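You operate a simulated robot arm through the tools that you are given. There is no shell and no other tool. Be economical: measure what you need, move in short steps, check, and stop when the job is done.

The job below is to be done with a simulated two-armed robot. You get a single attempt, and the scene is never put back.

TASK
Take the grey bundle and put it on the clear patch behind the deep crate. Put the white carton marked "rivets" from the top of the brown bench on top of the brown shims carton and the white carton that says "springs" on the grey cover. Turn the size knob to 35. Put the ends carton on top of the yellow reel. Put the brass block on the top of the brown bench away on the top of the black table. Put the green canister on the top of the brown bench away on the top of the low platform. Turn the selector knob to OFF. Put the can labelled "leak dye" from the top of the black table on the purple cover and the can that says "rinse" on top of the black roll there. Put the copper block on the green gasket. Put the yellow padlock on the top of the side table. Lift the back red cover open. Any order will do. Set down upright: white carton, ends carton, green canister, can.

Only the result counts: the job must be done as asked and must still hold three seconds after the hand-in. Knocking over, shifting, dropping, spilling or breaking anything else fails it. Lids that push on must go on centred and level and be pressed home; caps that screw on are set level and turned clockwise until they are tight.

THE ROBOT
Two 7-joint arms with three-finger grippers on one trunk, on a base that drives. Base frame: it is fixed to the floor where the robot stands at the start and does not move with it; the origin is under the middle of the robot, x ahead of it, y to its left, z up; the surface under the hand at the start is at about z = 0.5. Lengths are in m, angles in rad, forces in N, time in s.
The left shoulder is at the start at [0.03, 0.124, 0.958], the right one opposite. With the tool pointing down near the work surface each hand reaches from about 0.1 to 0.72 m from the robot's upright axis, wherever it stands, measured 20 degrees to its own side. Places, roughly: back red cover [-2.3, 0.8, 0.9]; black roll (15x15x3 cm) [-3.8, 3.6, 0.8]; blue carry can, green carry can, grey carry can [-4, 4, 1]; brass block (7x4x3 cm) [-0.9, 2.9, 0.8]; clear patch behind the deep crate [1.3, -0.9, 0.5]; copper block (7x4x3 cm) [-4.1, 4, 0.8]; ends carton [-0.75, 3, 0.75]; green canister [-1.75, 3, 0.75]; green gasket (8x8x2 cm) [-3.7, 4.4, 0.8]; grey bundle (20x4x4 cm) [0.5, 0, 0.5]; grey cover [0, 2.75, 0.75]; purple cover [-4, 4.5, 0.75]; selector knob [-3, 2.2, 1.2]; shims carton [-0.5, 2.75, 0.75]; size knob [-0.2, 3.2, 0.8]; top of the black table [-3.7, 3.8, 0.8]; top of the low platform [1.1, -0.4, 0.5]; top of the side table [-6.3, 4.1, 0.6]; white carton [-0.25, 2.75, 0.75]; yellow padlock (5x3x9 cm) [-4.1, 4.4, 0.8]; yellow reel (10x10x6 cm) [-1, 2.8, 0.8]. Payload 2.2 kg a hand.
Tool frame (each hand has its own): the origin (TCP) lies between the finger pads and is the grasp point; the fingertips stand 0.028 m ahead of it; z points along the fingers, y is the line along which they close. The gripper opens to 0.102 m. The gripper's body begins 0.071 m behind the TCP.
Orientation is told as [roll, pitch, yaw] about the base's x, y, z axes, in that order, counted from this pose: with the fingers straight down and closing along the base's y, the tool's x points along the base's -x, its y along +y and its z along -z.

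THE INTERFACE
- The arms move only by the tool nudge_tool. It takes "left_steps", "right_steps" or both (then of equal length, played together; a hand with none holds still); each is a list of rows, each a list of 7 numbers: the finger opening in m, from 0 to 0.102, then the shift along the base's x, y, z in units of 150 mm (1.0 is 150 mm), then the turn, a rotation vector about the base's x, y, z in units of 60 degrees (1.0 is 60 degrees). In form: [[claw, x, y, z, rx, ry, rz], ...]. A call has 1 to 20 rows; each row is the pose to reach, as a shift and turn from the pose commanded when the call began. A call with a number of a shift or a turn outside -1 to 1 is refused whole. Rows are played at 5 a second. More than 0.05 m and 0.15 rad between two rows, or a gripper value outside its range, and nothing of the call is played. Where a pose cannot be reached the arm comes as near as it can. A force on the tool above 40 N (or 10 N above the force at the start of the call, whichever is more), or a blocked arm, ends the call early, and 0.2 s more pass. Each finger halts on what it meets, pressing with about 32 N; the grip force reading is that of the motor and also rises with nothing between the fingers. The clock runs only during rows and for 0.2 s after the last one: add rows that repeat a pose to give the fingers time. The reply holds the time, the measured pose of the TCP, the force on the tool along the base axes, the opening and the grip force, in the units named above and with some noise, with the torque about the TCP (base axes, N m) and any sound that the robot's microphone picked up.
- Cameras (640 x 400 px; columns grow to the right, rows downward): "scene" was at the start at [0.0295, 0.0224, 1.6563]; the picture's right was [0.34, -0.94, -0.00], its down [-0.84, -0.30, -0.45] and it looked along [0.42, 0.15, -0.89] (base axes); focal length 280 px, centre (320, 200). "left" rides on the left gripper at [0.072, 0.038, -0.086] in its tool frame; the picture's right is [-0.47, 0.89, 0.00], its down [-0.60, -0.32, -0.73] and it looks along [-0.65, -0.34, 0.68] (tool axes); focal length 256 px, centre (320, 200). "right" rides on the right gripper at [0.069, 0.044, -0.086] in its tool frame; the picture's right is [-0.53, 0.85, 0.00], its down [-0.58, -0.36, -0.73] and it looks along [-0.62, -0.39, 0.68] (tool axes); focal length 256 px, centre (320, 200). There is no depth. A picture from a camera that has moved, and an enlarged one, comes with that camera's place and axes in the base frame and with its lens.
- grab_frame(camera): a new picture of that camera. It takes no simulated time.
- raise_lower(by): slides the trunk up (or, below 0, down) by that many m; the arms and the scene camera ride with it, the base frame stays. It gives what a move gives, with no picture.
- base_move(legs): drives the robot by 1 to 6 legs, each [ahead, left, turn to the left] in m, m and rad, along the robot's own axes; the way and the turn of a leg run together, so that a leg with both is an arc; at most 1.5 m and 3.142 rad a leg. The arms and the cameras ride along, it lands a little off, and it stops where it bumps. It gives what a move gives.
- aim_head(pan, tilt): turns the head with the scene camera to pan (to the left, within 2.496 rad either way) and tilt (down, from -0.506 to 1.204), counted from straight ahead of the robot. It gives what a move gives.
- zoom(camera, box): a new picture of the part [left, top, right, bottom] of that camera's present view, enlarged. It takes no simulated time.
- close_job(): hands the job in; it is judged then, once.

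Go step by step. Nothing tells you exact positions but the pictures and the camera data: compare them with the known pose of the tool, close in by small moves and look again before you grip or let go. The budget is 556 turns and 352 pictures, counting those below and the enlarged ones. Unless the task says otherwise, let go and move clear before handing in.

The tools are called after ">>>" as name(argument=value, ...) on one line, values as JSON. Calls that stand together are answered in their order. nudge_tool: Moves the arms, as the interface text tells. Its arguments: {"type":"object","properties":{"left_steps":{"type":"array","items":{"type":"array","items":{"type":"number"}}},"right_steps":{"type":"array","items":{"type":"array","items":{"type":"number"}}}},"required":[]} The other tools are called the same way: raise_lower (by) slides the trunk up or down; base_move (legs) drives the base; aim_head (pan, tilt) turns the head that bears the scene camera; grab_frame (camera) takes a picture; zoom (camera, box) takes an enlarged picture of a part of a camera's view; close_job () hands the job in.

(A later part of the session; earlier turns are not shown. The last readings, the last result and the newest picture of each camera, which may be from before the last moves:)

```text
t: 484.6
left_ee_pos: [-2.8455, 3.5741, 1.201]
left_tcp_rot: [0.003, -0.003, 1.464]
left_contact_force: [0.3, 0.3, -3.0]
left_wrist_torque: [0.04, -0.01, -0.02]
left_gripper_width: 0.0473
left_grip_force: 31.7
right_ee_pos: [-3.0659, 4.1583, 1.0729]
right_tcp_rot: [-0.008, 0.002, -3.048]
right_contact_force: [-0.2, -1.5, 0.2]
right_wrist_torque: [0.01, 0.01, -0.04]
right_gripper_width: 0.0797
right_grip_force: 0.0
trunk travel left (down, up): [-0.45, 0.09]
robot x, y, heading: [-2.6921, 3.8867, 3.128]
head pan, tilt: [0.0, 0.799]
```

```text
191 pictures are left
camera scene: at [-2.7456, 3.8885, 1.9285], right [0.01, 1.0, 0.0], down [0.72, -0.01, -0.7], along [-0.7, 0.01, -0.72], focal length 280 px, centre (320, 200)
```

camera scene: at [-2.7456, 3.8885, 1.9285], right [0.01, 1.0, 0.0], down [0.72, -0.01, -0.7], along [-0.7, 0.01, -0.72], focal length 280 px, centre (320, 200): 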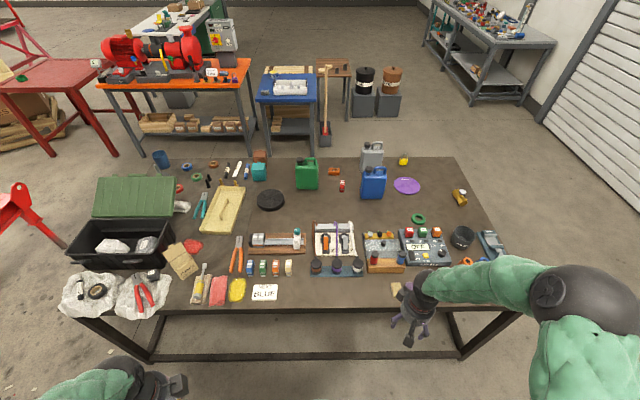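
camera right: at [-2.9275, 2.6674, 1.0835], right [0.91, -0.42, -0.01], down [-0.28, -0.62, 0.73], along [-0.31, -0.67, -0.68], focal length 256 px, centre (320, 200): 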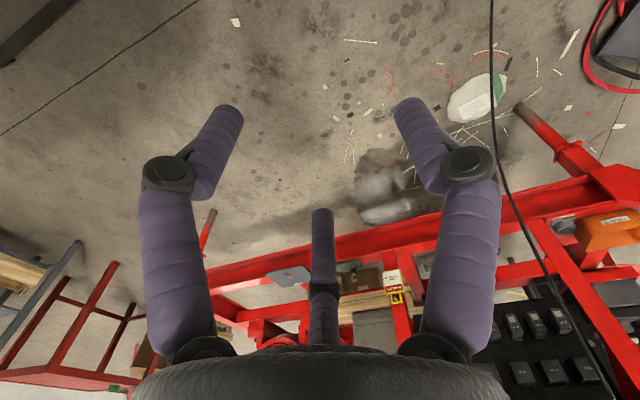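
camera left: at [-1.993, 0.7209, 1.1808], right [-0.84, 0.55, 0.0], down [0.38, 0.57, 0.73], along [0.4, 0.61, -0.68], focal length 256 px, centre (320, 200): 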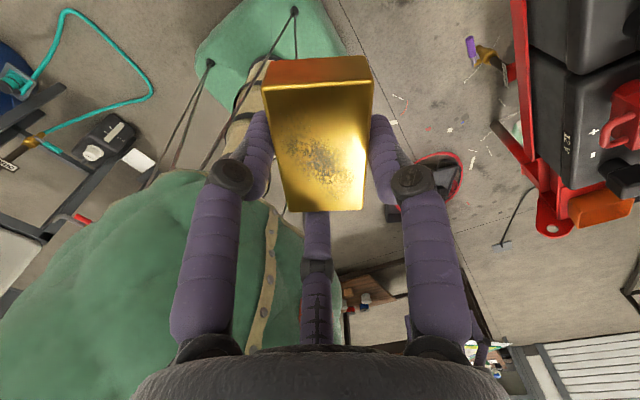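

>>> zoom(camera="scene", box=[240, 130, 500, 280])

>>> zoom(camera="scene", box=[280, 135, 430, 210])

```text
2.46 times, centred on (370, 205) of scene
camera zoom: at [-2.7456, 3.8885, 1.9285], right [0.01, 1.0, 0.0], down [0.72, -0.01, -0.7], along [-0.7, 0.01, -0.72], focal length 690 px, centre (197, 188)
```

zoom: 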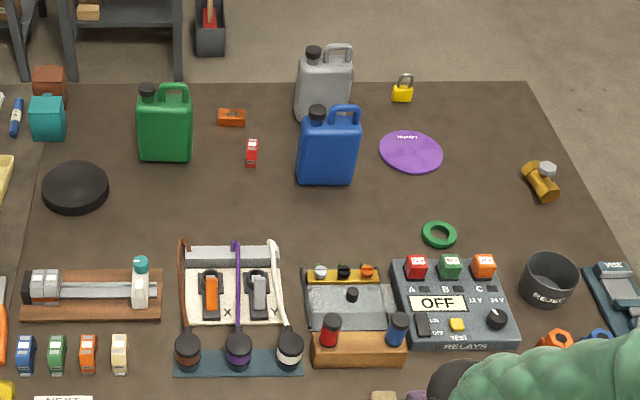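

```text
4.27 times, centred on (355, 172) of scene
camera zoom: at [-2.7456, 3.8885, 1.9285], right [0.01, 1.0, 0.0], down [0.72, -0.01, -0.7], along [-0.7, 0.01, -0.72], focal length 1196 px, centre (171, 317)
```

zoom: 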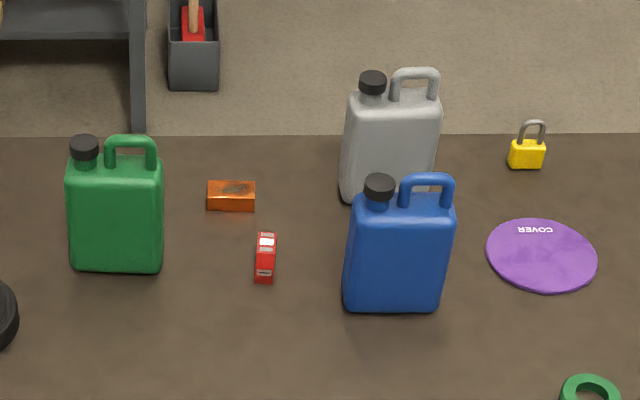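

>>> nudge_tool(left_steps=[[0.0, -0.25, 0.15, 0, 0, 0, 0], [0.0, -0.5, 0.3, 0, 0, 0, 0], [0.0, -0.75, 0.45, 0, 0, 0, 0], [0.0, -1.0, 0.6, 0, 0, 0, 0], [0.0, -1.0, 0.9, 0, 0, 0, 0], [0.0, -1.0, 1.0, 0, 0, 0, 0]], right_steps=[[0.08, 0.1, 0.25, 0.1, 0, 0, 0], [0.08, 0.2, 0.5, 0.1, 0, 0, 0], [0.08, 0.3, 0.75, 0.1, 0, 0, 0], [0.08, 0.4, 1.0, 0.1, 0, 0, 0], [0.08, 0.4, 1.0, 0.1, 0, 0, 0], [0.08, 0.4, 1.0, 0.1, 0, 0, 0]])

>>> nudge_tool(left_steps=[[0.0, -0.2, 0.2, -0.1, 0, 0, 0], [0.0, -0.4, 0.4, -0.2, 0, 0, 0], [0.0, -0.6, 0.6, -0.3, 0, 0, 0], [0.0, -0.8, 0.8, -0.4, 0, 0, 0], [0.0, -1.0, 1.0, -0.5, 0, 0, 0]])

>>> nudge_tool(left_steps=[[0.0, -0.3, 0.1, -0.1, 0, 0, 0], [0.0, -0.6, 0.3, -0.2, 0, 0, 0], [0.0, -0.9, 0.5, -0.3, 0, 0, 0], [0.0, -1.0, 0.62, -0.5, 0, 0, 0], [0.0, -1.0, 0.62, -0.7, 0, 0, 0], [0.0, -1.0, 0.62, -0.7, 0, 0, 0]])

>>> grab_frame(camera="scene")

>>> grab_frame(camera="left")

```text
t: 486.0
left_ee_pos: [-2.9974, 3.7247, 1.2007]
left_tcp_rot: [0.001, 0.001, 1.465]
left_contact_force: [0.3, -0.5, -3.1]
left_wrist_torque: [0.04, -0.02, 0.0]
left_gripper_width: 0.0471
left_grip_force: 31.8
right_ee_pos: [-3.0048, 4.3096, 1.0874]
right_tcp_rot: [-0.01, 0.001, -3.048]
right_contact_force: [0.6, 0.3, 0.5]
right_wrist_torque: [-0.01, -0.03, -0.01]
right_gripper_width: 0.0803
right_grip_force: 0.0
trunk travel left (down, up): [-0.45, 0.09]
robot x, y, heading: [-2.6955, 3.8864, 3.134]
head pan, tilt: [0.0, 0.799]
```

```text
t: 487.2
left_ee_pos: [-3.1473, 3.8744, 1.1293]
left_tcp_rot: [0.003, 0.0, 1.463]
left_contact_force: [-1.5, 1.0, -3.0]
left_wrist_torque: [0.03, -0.04, 0.01]
left_gripper_width: 0.047
left_grip_force: 32.3
right_ee_pos: [-3.005, 4.3094, 1.0859]
right_tcp_rot: [-0.008, 0.003, -3.047]
right_contact_force: [-0.2, -0.3, 0.4]
right_wrist_torque: [-0.05, -0.03, -0.01]
right_gripper_width: 0.0799
right_grip_force: 0.0
trunk travel left (down, up): [-0.45, 0.09]
robot x, y, heading: [-2.6965, 3.8868, 3.134]
head pan, tilt: [0.0, 0.799]
```

```text
refused: row 2 steps farther than a row can; nothing moved
```

```text
188 pictures are left
camera scene: at [-2.7476, 3.8902, 1.9283], right [0.01, 1.0, 0.0], down [0.72, -0.01, -0.7], along [-0.7, 0.01, -0.72], focal length 280 px, centre (320, 200)
```

scene: 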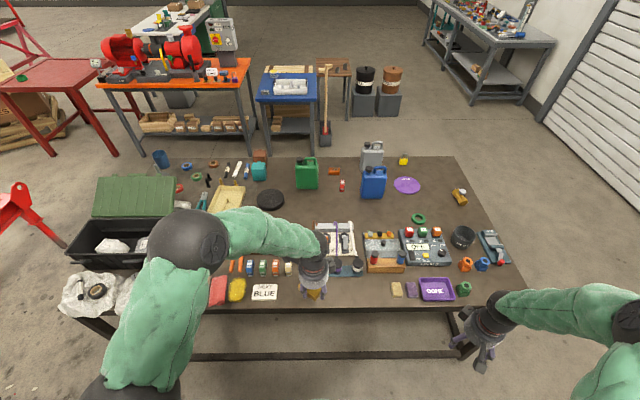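

```text
187 pictures are left
camera left: at [-3.1928, 3.8055, 1.2155], right [-0.83, 0.56, 0.0], down [0.38, 0.57, 0.73], along [0.41, 0.61, -0.68], focal length 256 px, centre (320, 200)
```

left: 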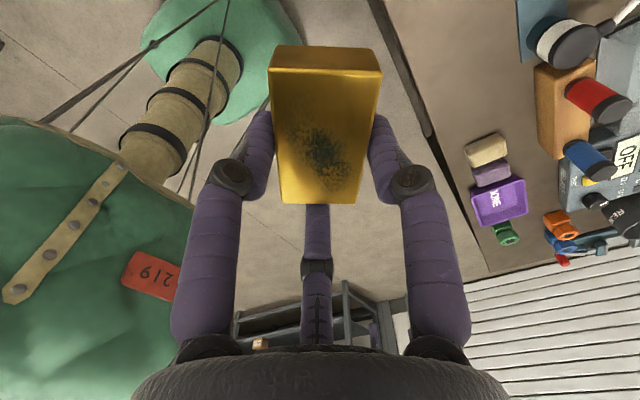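

>>> nudge_tool(left_steps=[[0.0, -0.25, 0.15, 0, 0, 0, 0], [0.0, -0.5, 0.35, 0, 0, 0, 0], [0.0, -0.75, 0.55, 0, 0, 0, 0], [0.0, -1.0, 0.73, 0, 0, 0, 0], [0.0, -1.0, 0.73, -0.3, 0, 0, 0], [0.0, -1.0, 0.73, -0.6, 0, 0, 0], [0.0, -1.0, 0.73, -0.9, 0, 0, 0], [0.0, -1.0, 0.73, -1.0, 0, 0, 0]])

>>> zoom(camera="scene", box=[230, 220, 430, 340])

>>> grab_frame(camera="left")

```text
t: 489.0
left_ee_pos: [-3.2961, 3.9852, 0.976]
left_tcp_rot: [0.001, -0.001, 1.465]
left_contact_force: [0.3, 0.4, -3.4]
left_wrist_torque: [0.03, -0.06, 0.0]
left_gripper_width: 0.0473
left_grip_force: 31.5
right_ee_pos: [-3.0041, 4.3086, 1.0875]
right_tcp_rot: [-0.008, 0.001, -3.048]
right_contact_force: [0.1, 0.3, -0.1]
right_wrist_torque: [0.03, 0.01, 0.03]
right_gripper_width: 0.0799
right_grip_force: 0.1
trunk travel left (down, up): [-0.45, 0.09]
robot x, y, heading: [-2.695, 3.8873, 3.133]
head pan, tilt: [0.0, 0.799]
```

```text
3.20 times, centred on (330, 280) of scene
camera zoom: at [-2.7457, 3.8885, 1.9284], right [0.01, 1.0, 0.0], down [0.72, -0.01, -0.7], along [-0.7, 0.01, -0.72], focal length 897 px, centre (288, -56)
```

zoom: 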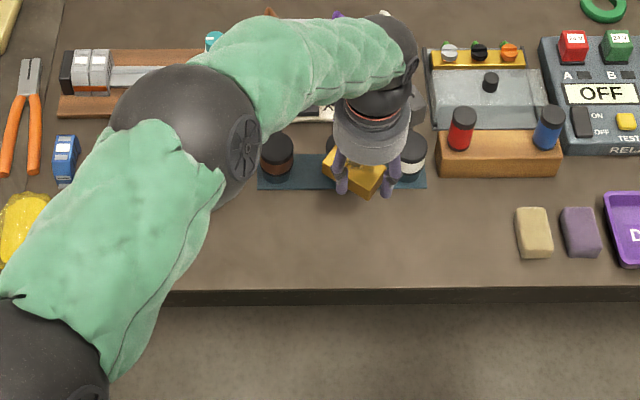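

```text
185 pictures are left
camera left: at [-3.3417, 3.9159, 1.0637], right [-0.83, 0.56, 0.0], down [0.38, 0.57, 0.73], along [0.41, 0.61, -0.68], focal length 256 px, centre (320, 200)
```

left: 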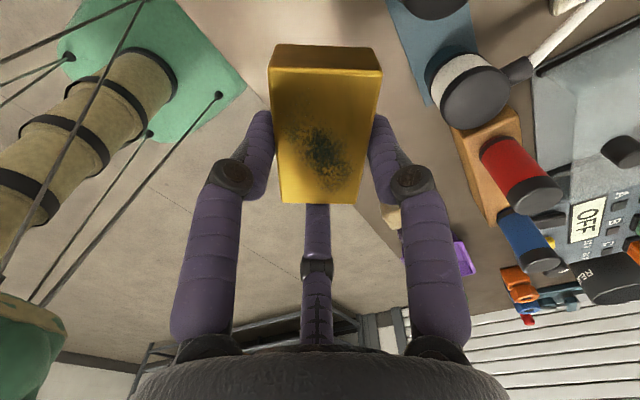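

>>> nudge_tool(left_steps=[[0.0, 0, 0, -0.3, 0, 0, 0], [0.0, 0, 0, -0.6, 0, 0, 0], [0.0, 0, 0, -0.8, 0, 0, 0], [0.0, 0, 0, -0.9, 0, 0, 0], [0.0, 0, 0, -0.93, 0, 0, 0], [0.0, 0, 0, -0.96, 0, 0, 0], [0.0, 0, 0, -0.98, 0, 0, 0], [0.0, 0, 0, -1.0, 0, 0, 0]])

```text
t: 490.5
left_ee_pos: [-3.3018, 3.9842, 0.837]
left_tcp_rot: [0.009, 0.0, 1.466]
left_contact_force: [7.4, -1.5, 19.1]
left_wrist_torque: [0.29, -0.64, -0.11]
left_gripper_width: 0.0471
left_grip_force: 32.6
right_ee_pos: [-3.0031, 4.3098, 1.086]
right_tcp_rot: [-0.008, 0.002, -3.048]
right_contact_force: [-0.6, -0.5, -0.1]
right_wrist_torque: [0.0, -0.08, -0.02]
right_gripper_width: 0.0801
right_grip_force: 0.1
trunk travel left (down, up): [-0.45, 0.09]
robot x, y, heading: [-2.6987, 3.8846, 3.134]
head pan, tilt: [0.0, 0.799]
stopped in row 7 (left hand): the force on the tool passed its limit at 46 N (the readings are from after the stop); the commanded pose is now the measured one
```

>>> nudge_tool(left_steps=[[0.02, 0, 0, 0, 0, 0, 0], [0.05, 0, 0, 0.0, 0, 0, 0], [0.08, 0, 0, 0.02, 0, 0, 0], [0.102, 0, 0, 0.03, 0, 0, 0], [0.102, 0, 0, 0.1, 0, 0, 0], [0.102, 0, 0, 0.3, 0, 0, 0], [0.102, 0, 0, 0.6, 0, 0, 0], [0.102, 0, 0, 0.9, 0, 0, 0]])

>>> grab_frame(camera="left")

>>> zoom(camera="scene", box=[230, 220, 430, 340])

```text
t: 492.3
left_ee_pos: [-3.2971, 3.9838, 0.9711]
left_tcp_rot: [0.003, 0.0, 1.464]
left_contact_force: [0.3, 0.0, -1.1]
left_wrist_torque: [0.0, 0.08, 0.03]
left_gripper_width: 0.1018
left_grip_force: 0.1
right_ee_pos: [-3.0035, 4.3082, 1.087]
right_tcp_rot: [-0.008, 0.0, -3.047]
right_contact_force: [0.3, 0.3, -0.1]
right_wrist_torque: [-0.01, 0.01, 0.02]
right_gripper_width: 0.0801
right_grip_force: 0.1
trunk travel left (down, up): [-0.45, 0.09]
robot x, y, heading: [-2.6901, 3.887, 3.132]
head pan, tilt: [0.0, 0.799]
```

```text
184 pictures are left
camera left: at [-3.3415, 3.9155, 1.0582], right [-0.83, 0.56, 0.0], down [0.38, 0.57, 0.73], along [0.4, 0.61, -0.68], focal length 256 px, centre (320, 200)
```

left: 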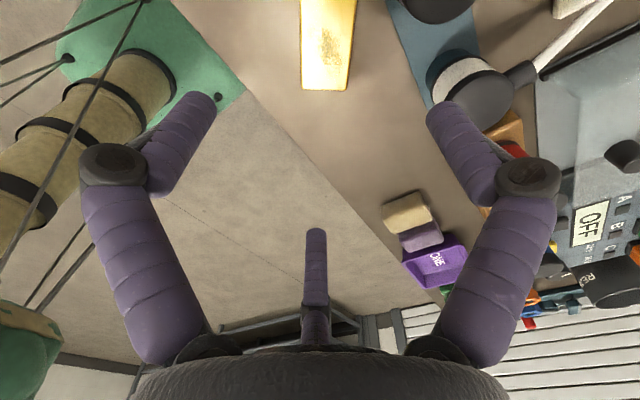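

```text
3.20 times, centred on (330, 280) of scene
camera zoom: at [-2.7443, 3.8884, 1.9284], right [0.01, 1.0, 0.0], down [0.72, -0.01, -0.7], along [-0.7, 0.01, -0.72], focal length 897 px, centre (288, -56)
```

zoom: 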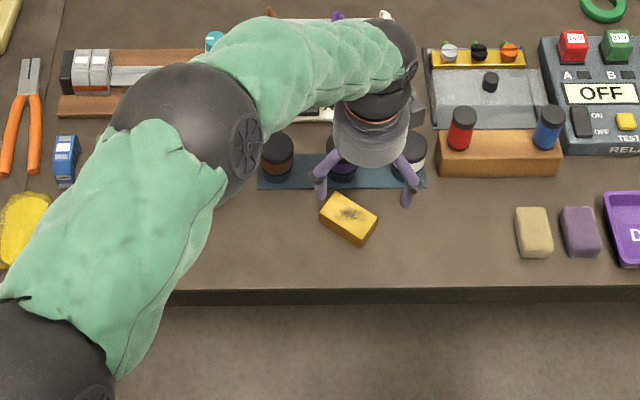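

Brass is on the black table. Retracting and driving around the north end to the table's west side.

>>> nudge_tool(left_steps=[[0.102, 0.25, -0.1, 0.1, 0, 0, 0], [0.102, 0.5, -0.25, 0.2, 0, 0, 0], [0.102, 0.75, -0.4, 0.3, 0, 0, 0], [0.102, 1.0, -0.55, 0.4, 0, 0, 0]])

>>> base_move(legs=[[-0.25, 0, 0], [0, -1.47, 0], [1.2, 0, 0], [1.25, 0, 0], [0, 0, 3.14]])

>>> aim_head(pan=-0.5, tilt=0.7)

>>> grab_frame(camera="scene")

```text
t: 493.3
left_ee_pos: [-3.1486, 3.9001, 1.0308]
left_tcp_rot: [0.007, -0.003, 1.467]
left_contact_force: [0.5, 0.0, -0.8]
left_wrist_torque: [-0.01, 0.03, 0.0]
left_gripper_width: 0.1021
left_grip_force: 0.1
right_ee_pos: [-3.0026, 4.3081, 1.0886]
right_tcp_rot: [-0.01, -0.001, -3.048]
right_contact_force: [-0.4, 0.6, 0.6]
right_wrist_torque: [-0.02, 0.02, -0.02]
right_gripper_width: 0.0797
right_grip_force: 0.0
trunk travel left (down, up): [-0.45, 0.09]
robot x, y, heading: [-2.694, 3.8873, 3.131]
head pan, tilt: [0.0, 0.799]
```

```text
t: 520.9
left_ee_pos: [-4.4215, 5.3345, 1.0301]
left_tcp_rot: [0.008, 0.0, -1.69]
left_contact_force: [0.1, -0.2, 0.9]
left_wrist_torque: [0.0, 0.01, 0.0]
left_gripper_width: 0.1022
left_grip_force: 0.2
right_ee_pos: [-4.575, 4.9276, 1.0865]
right_tcp_rot: [-0.009, 0.002, 0.08]
right_contact_force: [0.5, 0.7, -0.4]
right_wrist_torque: [0.01, 0.0, 0.02]
right_gripper_width: 0.0799
right_grip_force: 0.1
trunk travel left (down, up): [-0.45, 0.09]
robot x, y, heading: [-4.8758, 5.3569, -0.028]
head pan, tilt: [0.0, 0.799]
```

```text
t: 521.8
left_ee_pos: [-4.4224, 5.3344, 1.0304]
left_tcp_rot: [0.008, 0.001, -1.69]
left_contact_force: [-0.1, 1.0, -0.6]
left_wrist_torque: [0.01, 0.0, 0.01]
left_gripper_width: 0.1018
left_grip_force: 0.1
right_ee_pos: [-4.5747, 4.9283, 1.0873]
right_tcp_rot: [-0.01, 0.002, 0.08]
right_contact_force: [0.4, -0.5, -0.6]
right_wrist_torque: [0.02, -0.04, -0.04]
right_gripper_width: 0.0799
right_grip_force: 0.0
trunk travel left (down, up): [-0.45, 0.09]
robot x, y, heading: [-4.8796, 5.3542, -0.026]
head pan, tilt: [-0.499, 0.7]
```

```text
182 pictures are left
camera scene: at [-4.8343, 5.3134, 1.9366], right [-0.5, -0.87, 0.0], down [-0.56, 0.32, -0.76], along [0.66, -0.38, -0.64], focal length 280 px, centre (320, 200)
```

scene: 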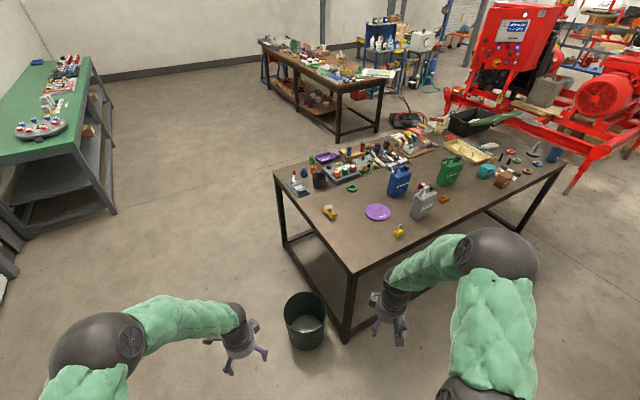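

>>> nudge_tool(left_steps=[[0.102, -0.25, 0.1, 0.15, 0, 0, 0], [0.102, -0.5, 0.2, 0.3, 0, 0, 0], [0.102, -0.75, 0.3, 0.5, 0, 0, 0], [0.102, -0.9, 0.4, 0.7, 0, 0, 0]], right_steps=[[0.08, 0, 0, 0.2, 0, 0, 0], [0.08, 0, 0, 0.4, 0, 0, 0], [0.08, 0, 0, 0.6, 0, 0, 0], [0.08, 0, 0, 0.6, 0, 0, 0]])

>>> base_move(legs=[[0, -1.05, 0.026], [0.3, 0, 0]])

>>> aim_head(pan=0, tilt=0.9)

>>> grab_frame(camera="scene")

```text
refused: row 3 steps farther than a row can; nothing moved
```

```text
t: 528.9
left_ee_pos: [-4.1189, 4.3065, 1.0296]
left_tcp_rot: [0.006, 0.0, -1.639]
left_contact_force: [-0.7, 0.2, 0.9]
left_wrist_torque: [-0.01, 0.02, 0.0]
left_gripper_width: 0.102
left_grip_force: 0.1
right_ee_pos: [-4.2517, 3.8943, 1.0853]
right_tcp_rot: [-0.009, 0.001, 0.133]
right_contact_force: [0.1, 0.8, -0.2]
right_wrist_torque: [0.0, 0.03, 0.0]
right_gripper_width: 0.0801
right_grip_force: 0.1
trunk travel left (down, up): [-0.45, 0.09]
robot x, y, heading: [-4.5774, 4.3047, 0.03]
head pan, tilt: [-0.499, 0.7]
```

```text
t: 529.8
left_ee_pos: [-4.1213, 4.3082, 1.0293]
left_tcp_rot: [0.006, 0.001, -1.639]
left_contact_force: [0.9, -0.4, -0.2]
left_wrist_torque: [0.0, -0.01, -0.01]
left_gripper_width: 0.102
left_grip_force: 0.2
right_ee_pos: [-4.2527, 3.8947, 1.0874]
right_tcp_rot: [-0.009, 0.001, 0.133]
right_contact_force: [-0.6, 0.4, -0.3]
right_wrist_torque: [0.01, 0.0, 0.0]
right_gripper_width: 0.0798
right_grip_force: 0.1
trunk travel left (down, up): [-0.45, 0.09]
robot x, y, heading: [-4.5805, 4.3039, 0.026]
head pan, tilt: [0.0, 0.901]
```

```text
181 pictures are left
camera scene: at [-4.5315, 4.3061, 1.9205], right [0.03, -1.0, 0.0], down [-0.78, -0.02, -0.62], along [0.62, 0.02, -0.78], focal length 280 px, centre (320, 200)
```

scene: 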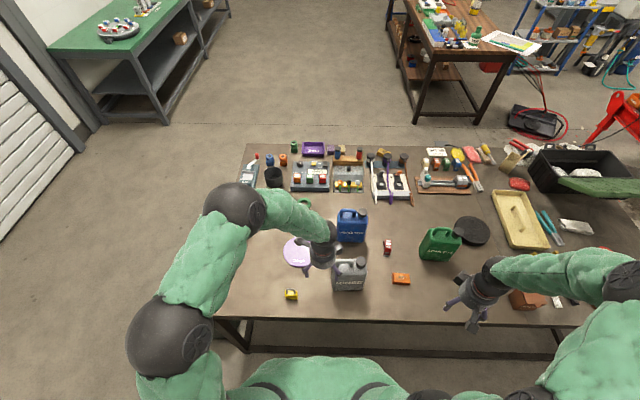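

>>> zoom(camera="scene", box=[270, 190, 490, 310])

>>> nudge_tool(left_steps=[[0.102, -0.1, 0.2, 0.15, 0, 0, 0], [0.102, -0.2, 0.4, 0.3, 0, 0, 0], [0.102, -0.3, 0.6, 0.4, 0, 0, 0], [0.102, -0.5, 0.8, 0.4, 0, 0, 0]])

>>> zoom(camera="scene", box=[230, 190, 410, 310])

```text
2.91 times, centred on (380, 250) of scene
camera zoom: at [-4.5315, 4.3061, 1.9205], right [0.03, -1.0, 0.0], down [-0.78, -0.02, -0.62], along [0.62, 0.02, -0.78], focal length 816 px, centre (146, 54)
```

zoom: 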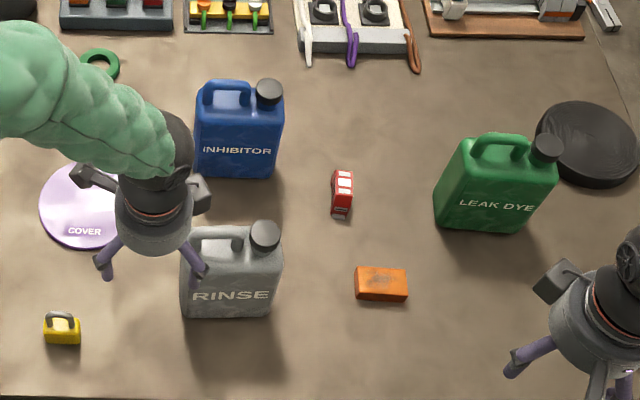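

```text
t: 530.8
left_ee_pos: [-4.1959, 4.4309, 1.0907]
left_tcp_rot: [0.01, -0.002, -1.639]
left_contact_force: [0.1, 0.1, -0.1]
left_wrist_torque: [-0.02, -0.03, -0.03]
left_gripper_width: 0.102
left_grip_force: 0.1
right_ee_pos: [-4.2542, 3.896, 1.087]
right_tcp_rot: [-0.011, 0.0, 0.13]
right_contact_force: [-0.7, 0.2, 0.3]
right_wrist_torque: [-0.04, 0.0, -0.02]
right_gripper_width: 0.0801
right_grip_force: 0.0
trunk travel left (down, up): [-0.45, 0.09]
robot x, y, heading: [-4.5768, 4.304, 0.03]
head pan, tilt: [0.0, 0.901]
```

```text
3.33 times, centred on (320, 250) of scene
camera zoom: at [-4.5337, 4.308, 1.9205], right [0.03, -1.0, 0.0], down [-0.78, -0.02, -0.62], along [0.62, 0.02, -0.78], focal length 935 px, centre (320, 33)
```

zoom: 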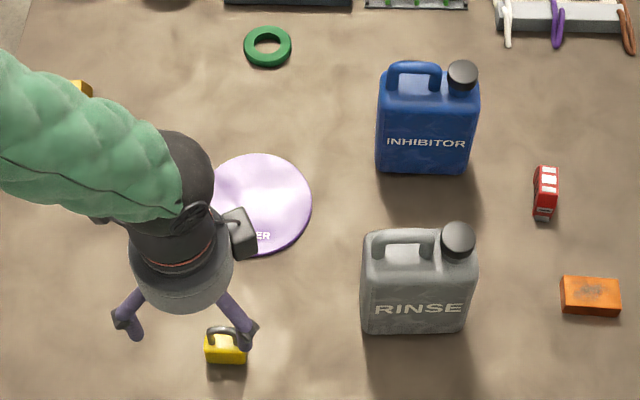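

>>> grab_frame(camera="left")

>>> grab_frame(camera="right")

```text
178 pictures are left
camera left: at [-4.1541, 4.4991, 1.1776], right [0.85, -0.52, 0.01], down [-0.36, -0.58, 0.73], along [-0.38, -0.62, -0.68], focal length 256 px, centre (320, 200)
```

left: 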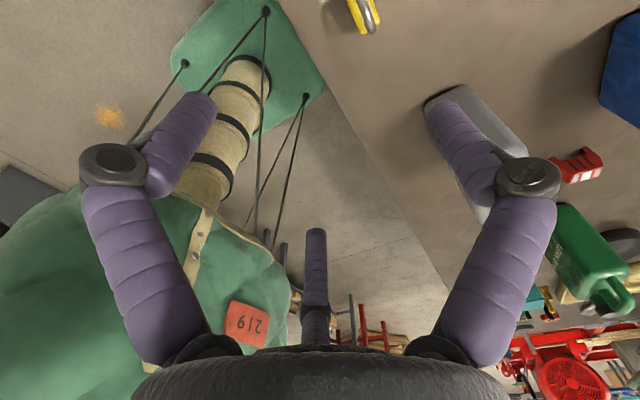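

```text
177 pictures are left
camera right: at [-4.3293, 3.929, 1.173], right [0.42, 0.91, -0.01], down [0.62, -0.28, 0.73], along [0.66, -0.31, -0.68], focal length 256 px, centre (320, 200)
```

right: 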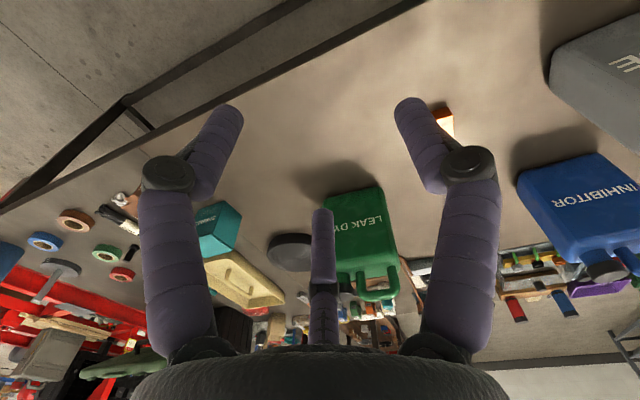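

Green = LEAK DYE, grey = RINSE, blue = INHIBITOR. I'll start with the green can: shift right and orient the right hand.

>>> base_move(legs=[[0.03, -0.36, -0.028]])

>>> nudge_tool(right_steps=[[0.102, 0, 0.1, 0.1, 0, 0, 0.125], [0.102, 0, 0.2, 0.2, 0, 0, 0.25], [0.102, 0, 0.3, 0.3, 0, 0, 0.375], [0.102, 0, 0.4, 0.4, 0, 0, 0.5], [0.102, 0, 0.5, 0.5, 0, 0, 0.625], [0.102, 0.1, 0.6, 0.6, 0, 0, 0.75], [0.102, 0.2, 0.7, 0.7, 0, 0, 0.875], [0.102, 0.3, 0.8, 0.7, 0, 0, 1.0]])

>>> grab_frame(camera="right")

>>> grab_frame(camera="scene")

```text
t: 533.2
left_ee_pos: [-4.1555, 4.0596, 1.0904]
left_tcp_rot: [0.007, -0.001, -1.66]
left_contact_force: [-0.3, -1.3, 0.7]
left_wrist_torque: [0.01, -0.04, 0.03]
left_gripper_width: 0.102
left_grip_force: 0.0
right_ee_pos: [-4.2266, 3.5248, 1.086]
right_tcp_rot: [-0.008, 0.002, 0.108]
right_contact_force: [-0.8, -0.5, 0.7]
right_wrist_torque: [0.03, 0.01, -0.01]
right_gripper_width: 0.0798
right_grip_force: 0.0
trunk travel left (down, up): [-0.45, 0.09]
robot x, y, heading: [-4.5404, 3.9456, 0.007]
head pan, tilt: [0.0, 0.901]
```

```text
t: 535.0
left_ee_pos: [-4.1556, 4.0599, 1.0891]
left_tcp_rot: [0.004, -0.001, -1.661]
left_contact_force: [0.2, -0.4, -0.1]
left_wrist_torque: [0.01, 0.03, 0.0]
left_gripper_width: 0.1019
left_grip_force: 0.1
right_ee_pos: [-4.1824, 3.6459, 1.1912]
right_tcp_rot: [-0.008, 0.002, 1.157]
right_contact_force: [0.1, 0.3, -0.3]
right_wrist_torque: [-0.03, -0.01, 0.01]
right_gripper_width: 0.1023
right_grip_force: 0.1
trunk travel left (down, up): [-0.45, 0.09]
robot x, y, heading: [-4.5401, 3.9416, 0.004]
head pan, tilt: [0.0, 0.901]
```

```text
176 pictures are left
camera right: at [-4.2512, 3.5999, 1.2766], right [-0.56, 0.83, -0.01], down [0.56, 0.39, 0.73], along [0.61, 0.41, -0.68], focal length 256 px, centre (320, 200)
```

right: 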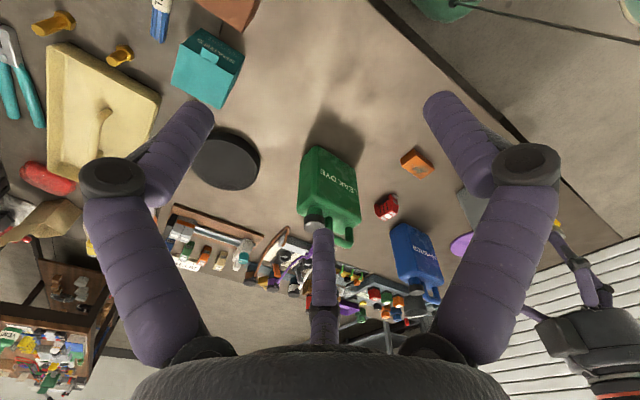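

```text
175 pictures are left
camera scene: at [-4.4945, 3.9448, 1.9204], right [0.0, -1.0, 0.0], down [-0.78, 0.0, -0.62], along [0.62, 0.0, -0.78], focal length 280 px, centre (320, 200)
```

scene: 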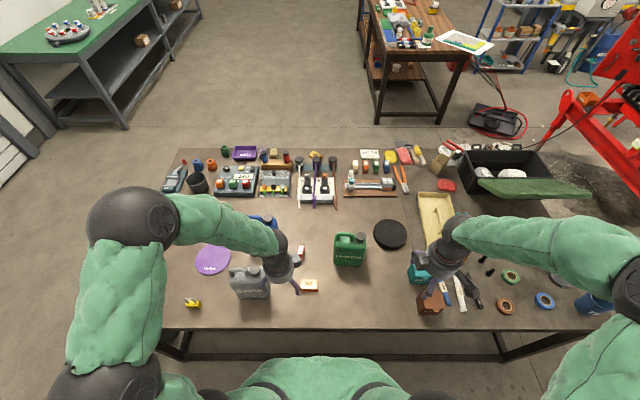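

>>> zoom(camera="scene", box=[280, 200, 420, 290])

>>> zoom(camera="right", box=[260, 120, 400, 260])

```text
4.44 times, centred on (350, 245) of scene
camera zoom: at [-4.4945, 3.9448, 1.9204], right [0.0, -1.0, 0.0], down [-0.78, 0.0, -0.62], along [0.62, 0.0, -0.78], focal length 1246 px, centre (187, 0)
```

zoom: 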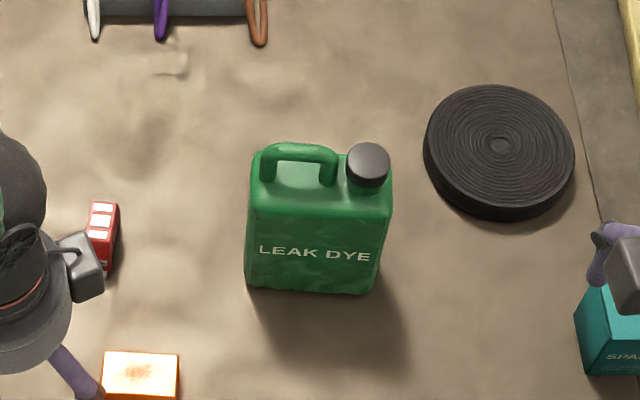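

```text
2.86 times, centred on (330, 190) of right
camera zoom: at [-4.2512, 3.5999, 1.2766], right [-0.56, 0.83, -0.01], down [0.56, 0.39, 0.73], along [0.61, 0.41, -0.68], focal length 731 px, centre (291, 229)
```

zoom: 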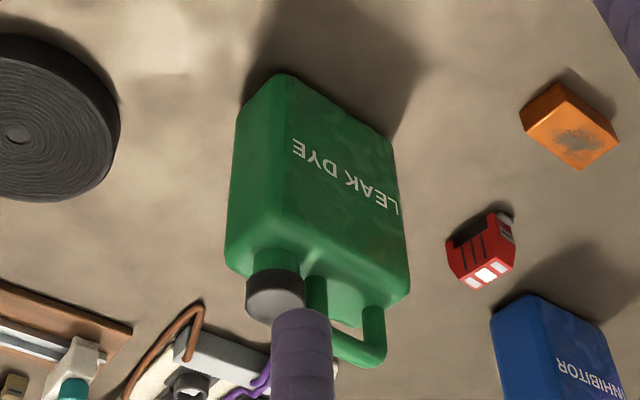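

>>> nudge_tool(left_steps=[[0.102, -0.1, 0.25, 0, 0, 0, 0], [0.102, -0.2, 0.5, 0, 0, 0, 0], [0.102, -0.4, 0.7, 0, 0, 0, 0], [0.102, -0.6, 0.9, 0, 0, 0, 0], [0.102, -0.6, 0.9, 0, 0, 0, 0], [0.102, -0.6, 0.9, 0, 0, 0, 0]], right_steps=[[0.102, 0.2, 0.15, 0, 0, 0, 0.1], [0.102, 0.4, 0.3, 0, 0, 0, 0.2], [0.102, 0.6, 0.45, 0, 0, 0, 0.3], [0.102, 0.8, 0.6, 0, 0, 0, 0.336], [0.102, 1.0, 0.8, 0, 0, 0, 0.336], [0.102, 1.0, 1.0, 0, 0, 0, 0.336]])

>>> nudge_tool(right_steps=[[0.102, 0.3, 0.1, 0, 0, 0, 0], [0.102, 0.6, 0.2, 0, 0, 0, 0], [0.102, 0.747, 0.2, -0.2, 0, 0, 0], [0.102, 0.747, 0.2, -0.5, 0, 0, 0], [0.102, 0.747, 0.2, -0.7, 0, 0, 0], [0.102, 0.747, 0.2, -0.7, 0, 0, 0]])

>>> grab_frame(camera="right")

>>> zoom(camera="scene", box=[280, 180, 440, 290])

```text
t: 536.4
left_ee_pos: [-4.2482, 4.1934, 1.0895]
left_tcp_rot: [0.007, -0.001, -1.661]
left_contact_force: [-0.1, -0.2, 0.1]
left_wrist_torque: [-0.02, 0.0, -0.01]
left_gripper_width: 0.1019
left_grip_force: 0.1
right_ee_pos: [-4.0325, 3.798, 1.1925]
right_tcp_rot: [-0.009, 0.002, 1.509]
right_contact_force: [-0.7, 1.2, -0.1]
right_wrist_torque: [-0.03, -0.03, 0.04]
right_gripper_width: 0.102
right_grip_force: 0.0
trunk travel left (down, up): [-0.45, 0.09]
robot x, y, heading: [-4.5411, 3.9411, 0.001]
head pan, tilt: [0.0, 0.901]
```

```text
t: 537.8
left_ee_pos: [-4.2462, 4.1925, 1.0907]
left_tcp_rot: [0.008, 0.001, -1.661]
left_contact_force: [0.3, 0.2, -0.5]
left_wrist_torque: [0.0, -0.01, 0.0]
left_gripper_width: 0.1022
left_grip_force: 0.1
right_ee_pos: [-3.9197, 3.8258, 1.088]
right_tcp_rot: [-0.009, 0.002, 1.507]
right_contact_force: [-0.2, 0.1, 0.5]
right_wrist_torque: [-0.05, 0.0, 0.01]
right_gripper_width: 0.1019
right_grip_force: 0.1
trunk travel left (down, up): [-0.45, 0.09]
robot x, y, heading: [-4.5408, 3.9429, -0.004]
head pan, tilt: [0.0, 0.901]
```

```text
172 pictures are left
camera right: at [-3.9698, 3.7593, 1.173], right [-0.81, 0.59, -0.01], down [0.39, 0.55, 0.73], along [0.44, 0.59, -0.68], focal length 256 px, centre (320, 200)
```

right: 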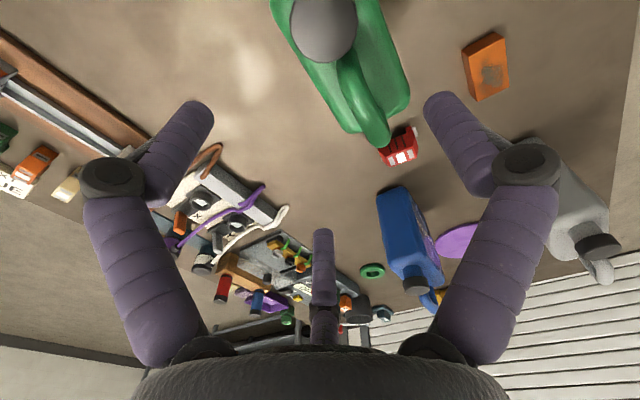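

```text
3.64 times, centred on (360, 235) of scene
camera zoom: at [-4.496, 3.9445, 1.9205], right [0.0, -1.0, 0.0], down [-0.78, 0.0, -0.62], along [0.62, 0.0, -0.78], focal length 1020 px, centre (174, 73)
```

zoom: 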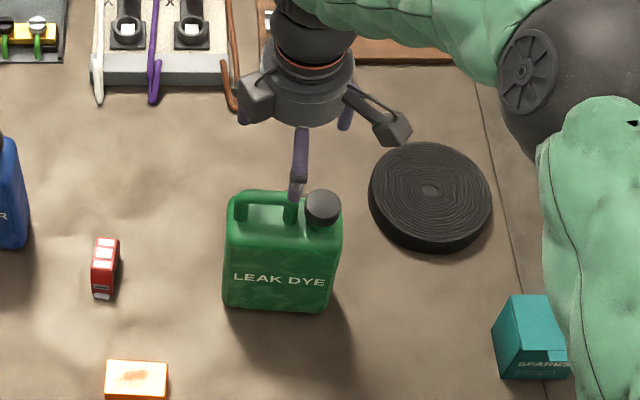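

>>> nudge_tool(right_steps=[[0.102, -0.025, 0, -0.2, 0, 0, 0], [0.102, -0.025, 0, -0.4, 0, 0, 0], [0.102, -0.025, 0, -0.6, 0, 0, 0], [0.102, -0.025, 0, -0.6, 0, 0, 0]])

>>> grab_frame(camera="right")

>>> zoom(camera="scene", box=[300, 180, 400, 270])

```text
t: 538.8
left_ee_pos: [-4.2463, 4.1922, 1.0902]
left_tcp_rot: [0.007, 0.0, -1.66]
left_contact_force: [-0.1, -0.2, 0.4]
left_wrist_torque: [-0.02, -0.03, -0.02]
left_gripper_width: 0.1019
left_grip_force: 0.2
right_ee_pos: [-3.9234, 3.827, 0.9962]
right_tcp_rot: [-0.009, 0.002, 1.506]
right_contact_force: [0.1, -0.1, 0.2]
right_wrist_torque: [-0.01, -0.03, 0.01]
right_gripper_width: 0.102
right_grip_force: 0.0
trunk travel left (down, up): [-0.45, 0.09]
robot x, y, heading: [-4.5425, 3.9433, 0.002]
head pan, tilt: [0.0, 0.901]
```

```text
170 pictures are left
camera right: at [-3.9733, 3.7595, 1.0821], right [-0.81, 0.59, -0.01], down [0.39, 0.55, 0.73], along [0.44, 0.59, -0.68], focal length 256 px, centre (320, 200)
```

right: 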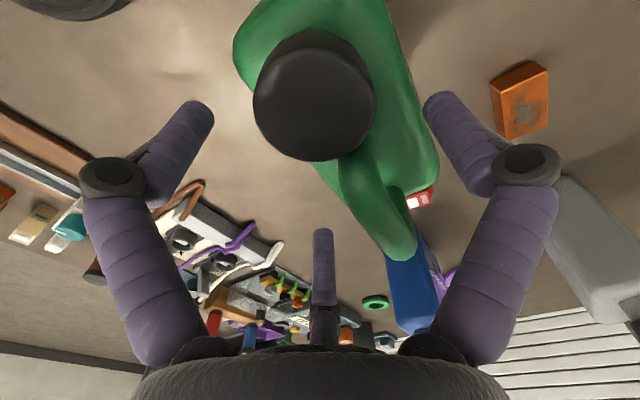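

```text
4.44 times, centred on (350, 225) of scene
camera zoom: at [-4.4964, 3.9445, 1.9205], right [0.0, -1.0, 0.0], down [-0.78, 0.0, -0.62], along [0.62, 0.0, -0.78], focal length 1246 px, centre (187, 89)
```

zoom: 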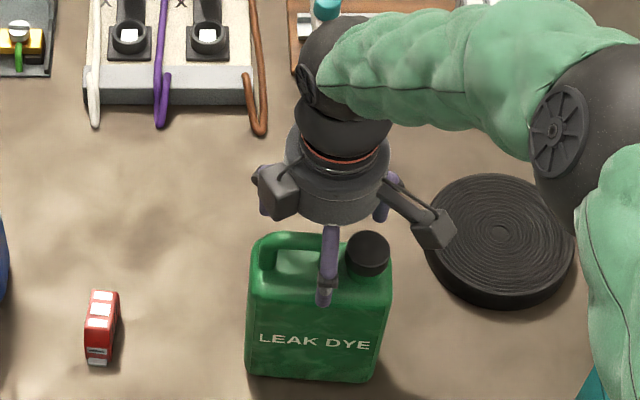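

>>> nudge_tool(right_steps=[[0.102, -0.04, 0, -0.05, 0, 0, 0], [0.102, -0.04, 0, -0.15, 0, 0, 0], [0.102, -0.04, 0, -0.25, 0, 0, 0], [0.102, -0.04, 0, -0.33, 0, 0, 0], [0.102, -0.04, 0, -0.38, 0, 0, 0], [0.102, -0.04, 0, -0.38, 0, 0, 0]])

>>> grab_frame(camera="right")

>>> zoom(camera="scene", box=[300, 180, 400, 270])

```text
t: 540.0
left_ee_pos: [-4.2475, 4.1916, 1.0916]
left_tcp_rot: [0.007, 0.0, -1.663]
left_contact_force: [0.2, -0.1, -0.1]
left_wrist_torque: [-0.02, 0.07, 0.03]
left_gripper_width: 0.1021
left_grip_force: 0.1
right_ee_pos: [-3.9239, 3.8255, 0.9514]
right_tcp_rot: [-0.023, 0.002, 1.504]
right_contact_force: [-12.8, 0.9, 28.5]
right_wrist_torque: [0.38, 1.29, 0.09]
right_gripper_width: 0.1024
right_grip_force: 0.2
trunk travel left (down, up): [-0.45, 0.09]
robot x, y, heading: [-4.5413, 3.9461, 0.006]
head pan, tilt: [0.0, 0.901]
stopped in row 6 (right hand): the force on the tool passed its limit at 44 N (the readings are from after the stop); the commanded pose is now the measured one
```

```text
168 pictures are left
camera right: at [-3.9744, 3.7571, 1.0362], right [-0.81, 0.59, -0.02], down [0.39, 0.55, 0.74], along [0.45, 0.59, -0.67], focal length 256 px, centre (320, 200)
```

right: 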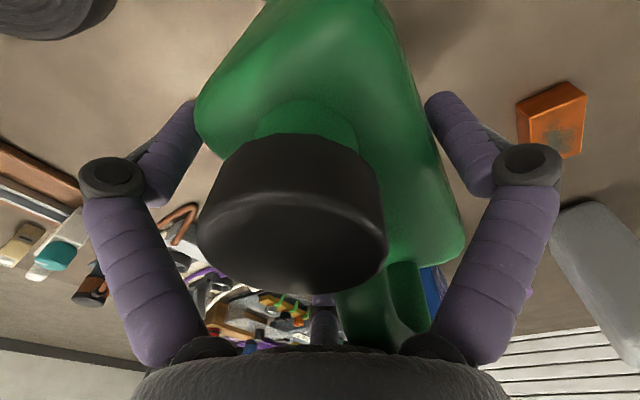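

```text
4.44 times, centred on (350, 225) of scene
camera zoom: at [-4.4979, 3.9448, 1.9208], right [0.0, -1.0, 0.0], down [-0.78, 0.0, -0.62], along [0.62, 0.0, -0.78], focal length 1246 px, centre (187, 89)
```

zoom: 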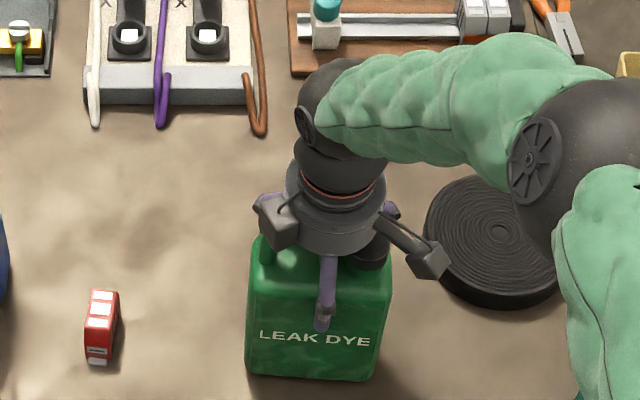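

>>> nudge_tool(right_steps=[[0.102, -0.02, 0, 0.03, 0, 0, 0], [0.09, -0.03, 0, 0.03, 0, 0.02, 0], [0.08, -0.03, 0, 0.03, 0, 0.02, 0], [0.06, -0.03, 0, 0.03, 0, 0.02, 0], [0.04, -0.03, 0, 0.03, 0, 0.02, 0], [0.02, -0.03, 0, 0.03, 0, 0.02, 0], [0.02, -0.03, 0, 0.03, 0, 0.02, 0]])

>>> grab_frame(camera="right")

```text
t: 541.6
left_ee_pos: [-4.2461, 4.1931, 1.0885]
left_tcp_rot: [0.004, 0.0, -1.661]
left_contact_force: [-0.2, 1.0, 0.9]
left_wrist_torque: [0.0, 0.0, -0.01]
left_gripper_width: 0.1019
left_grip_force: 0.0
right_ee_pos: [-3.9275, 3.8243, 0.9522]
right_tcp_rot: [0.001, 0.001, 1.504]
right_contact_force: [-1.0, -0.5, 1.1]
right_wrist_torque: [-0.16, -0.05, -0.02]
right_gripper_width: 0.0921
right_grip_force: 32.3
trunk travel left (down, up): [-0.45, 0.09]
robot x, y, heading: [-4.5398, 3.9453, 0.005]
head pan, tilt: [0.0, 0.901]
```

```text
166 pictures are left
camera right: at [-3.9769, 3.7569, 1.0376], right [-0.81, 0.59, 0.0], down [0.4, 0.55, 0.73], along [0.43, 0.59, -0.68], focal length 256 px, centre (320, 200)
```

right: 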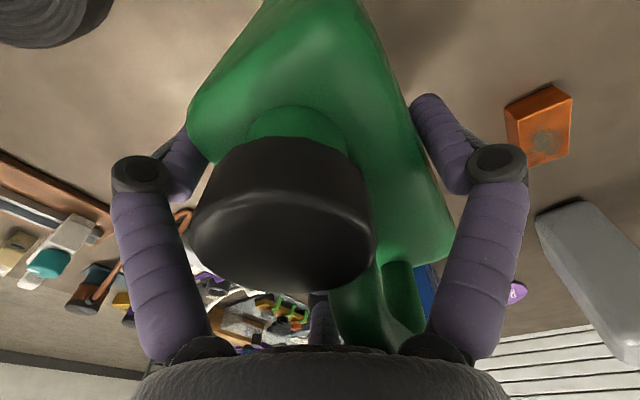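

>>> nudge_tool(right_steps=[[0.02, 0, 0, 0.1, 0, 0, 0], [0.02, 0, 0, 0.2, 0, 0, 0], [0.02, 0, 0, 0.4, 0, 0, 0], [0.02, 0, 0, 0.6, 0, 0, 0], [0.02, 0, 0, 0.6, 0, 0, 0]])

>>> grab_frame(camera="scene")

>>> grab_frame(camera="right")

```text
t: 542.8
left_ee_pos: [-4.2448, 4.1933, 1.0894]
left_tcp_rot: [0.007, 0.001, -1.662]
left_contact_force: [-0.8, -0.6, -0.6]
left_wrist_torque: [-0.01, 0.0, 0.02]
left_gripper_width: 0.102
left_grip_force: 0.1
right_ee_pos: [-3.9268, 3.8228, 1.0396]
right_tcp_rot: [0.002, 0.002, 1.504]
right_contact_force: [1.4, -0.3, -11.0]
right_wrist_torque: [-0.02, -0.13, 0.03]
right_gripper_width: 0.092
right_grip_force: 32.3
trunk travel left (down, up): [-0.45, 0.09]
robot x, y, heading: [-4.5412, 3.9424, 0.002]
head pan, tilt: [0.0, 0.901]
```

```text
165 pictures are left
camera scene: at [-4.4937, 3.9441, 1.9204], right [0.0, -1.0, 0.0], down [-0.78, 0.0, -0.62], along [0.62, 0.0, -0.78], focal length 280 px, centre (320, 200)
```

scene: 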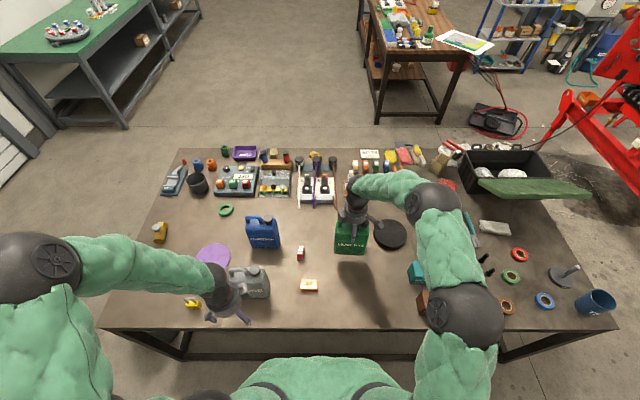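

```text
164 pictures are left
camera right: at [-3.9747, 3.7559, 1.1253], right [-0.81, 0.59, 0.0], down [0.4, 0.55, 0.73], along [0.43, 0.59, -0.68], focal length 256 px, centre (320, 200)
```

right: 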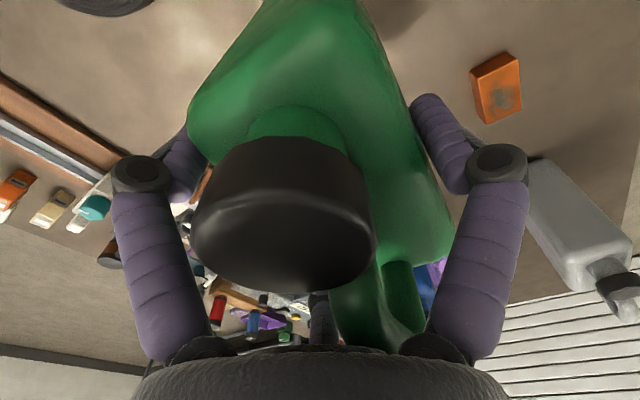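

>>> nudge_tool(right_steps=[[0.02, 0, 0, 0.3, 0, 0, 0], [0.02, 0, 0, 0.6, 0, 0, 0], [0.02, 0, 0, 0.9, 0, 0, 0], [0.02, 0, 0, 1.0, 0, 0, 0]])

>>> raise_lower(by=0.08)

>>> base_move(legs=[[0, 0.46, 0]])

>>> grab_frame(camera="scene")

```text
t: 543.8
left_ee_pos: [-4.2461, 4.1927, 1.0904]
left_tcp_rot: [0.004, -0.002, -1.661]
left_contact_force: [0.1, -0.6, -0.3]
left_wrist_torque: [-0.01, 0.01, 0.01]
left_gripper_width: 0.1021
left_grip_force: 0.2
right_ee_pos: [-3.9268, 3.823, 1.1911]
right_tcp_rot: [0.001, 0.003, 1.504]
right_contact_force: [-0.5, 0.7, -10.6]
right_wrist_torque: [-0.02, -0.16, -0.03]
right_gripper_width: 0.0919
right_grip_force: 32.3
trunk travel left (down, up): [-0.45, 0.09]
robot x, y, heading: [-4.5398, 3.944, 0.005]
head pan, tilt: [0.0, 0.901]
```

```text
t: 545.0
left_ee_pos: [-4.2444, 4.192, 1.1699]
left_tcp_rot: [0.005, 0.0, -1.661]
left_contact_force: [0.5, 0.6, -0.5]
left_wrist_torque: [0.0, -0.01, -0.02]
left_gripper_width: 0.1019
left_grip_force: 0.1
right_ee_pos: [-3.927, 3.824, 1.2717]
right_tcp_rot: [0.003, 0.003, 1.505]
right_contact_force: [0.4, -0.1, -10.9]
right_wrist_torque: [-0.05, -0.16, -0.04]
right_gripper_width: 0.0915
right_grip_force: 32.3
trunk travel left (down, up): [-0.53, 0.01]
robot x, y, heading: [-4.5405, 3.9431, 0.004]
head pan, tilt: [0.0, 0.901]
```

```text
t: 547.7
left_ee_pos: [-4.2476, 4.6527, 1.1688]
left_tcp_rot: [0.005, 0.0, -1.659]
left_contact_force: [-1.2, 0.9, 0.2]
left_wrist_torque: [0.03, 0.01, -0.01]
left_gripper_width: 0.1019
left_grip_force: 0.1
right_ee_pos: [-3.9287, 4.2847, 1.2702]
right_tcp_rot: [0.0, 0.001, 1.506]
right_contact_force: [0.1, -0.3, -10.8]
right_wrist_torque: [-0.05, -0.14, 0.0]
right_gripper_width: 0.0917
right_grip_force: 31.9
trunk travel left (down, up): [-0.53, 0.01]
robot x, y, heading: [-4.5452, 4.405, 0.007]
head pan, tilt: [0.0, 0.901]
```

```text
163 pictures are left
camera scene: at [-4.4967, 4.4038, 2.0004], right [0.01, -1.0, 0.0], down [-0.78, 0.0, -0.62], along [0.62, 0.0, -0.78], focal length 280 px, centre (320, 200)
```

scene: 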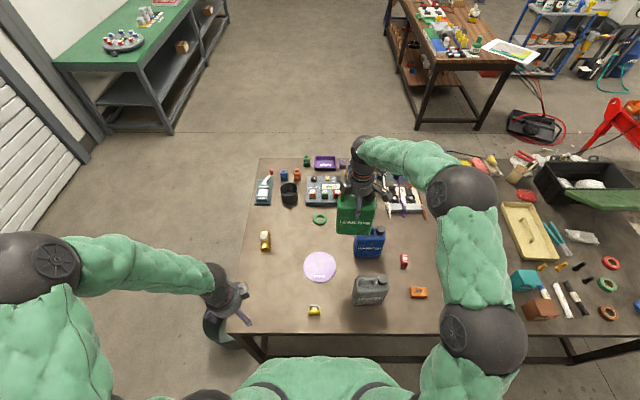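

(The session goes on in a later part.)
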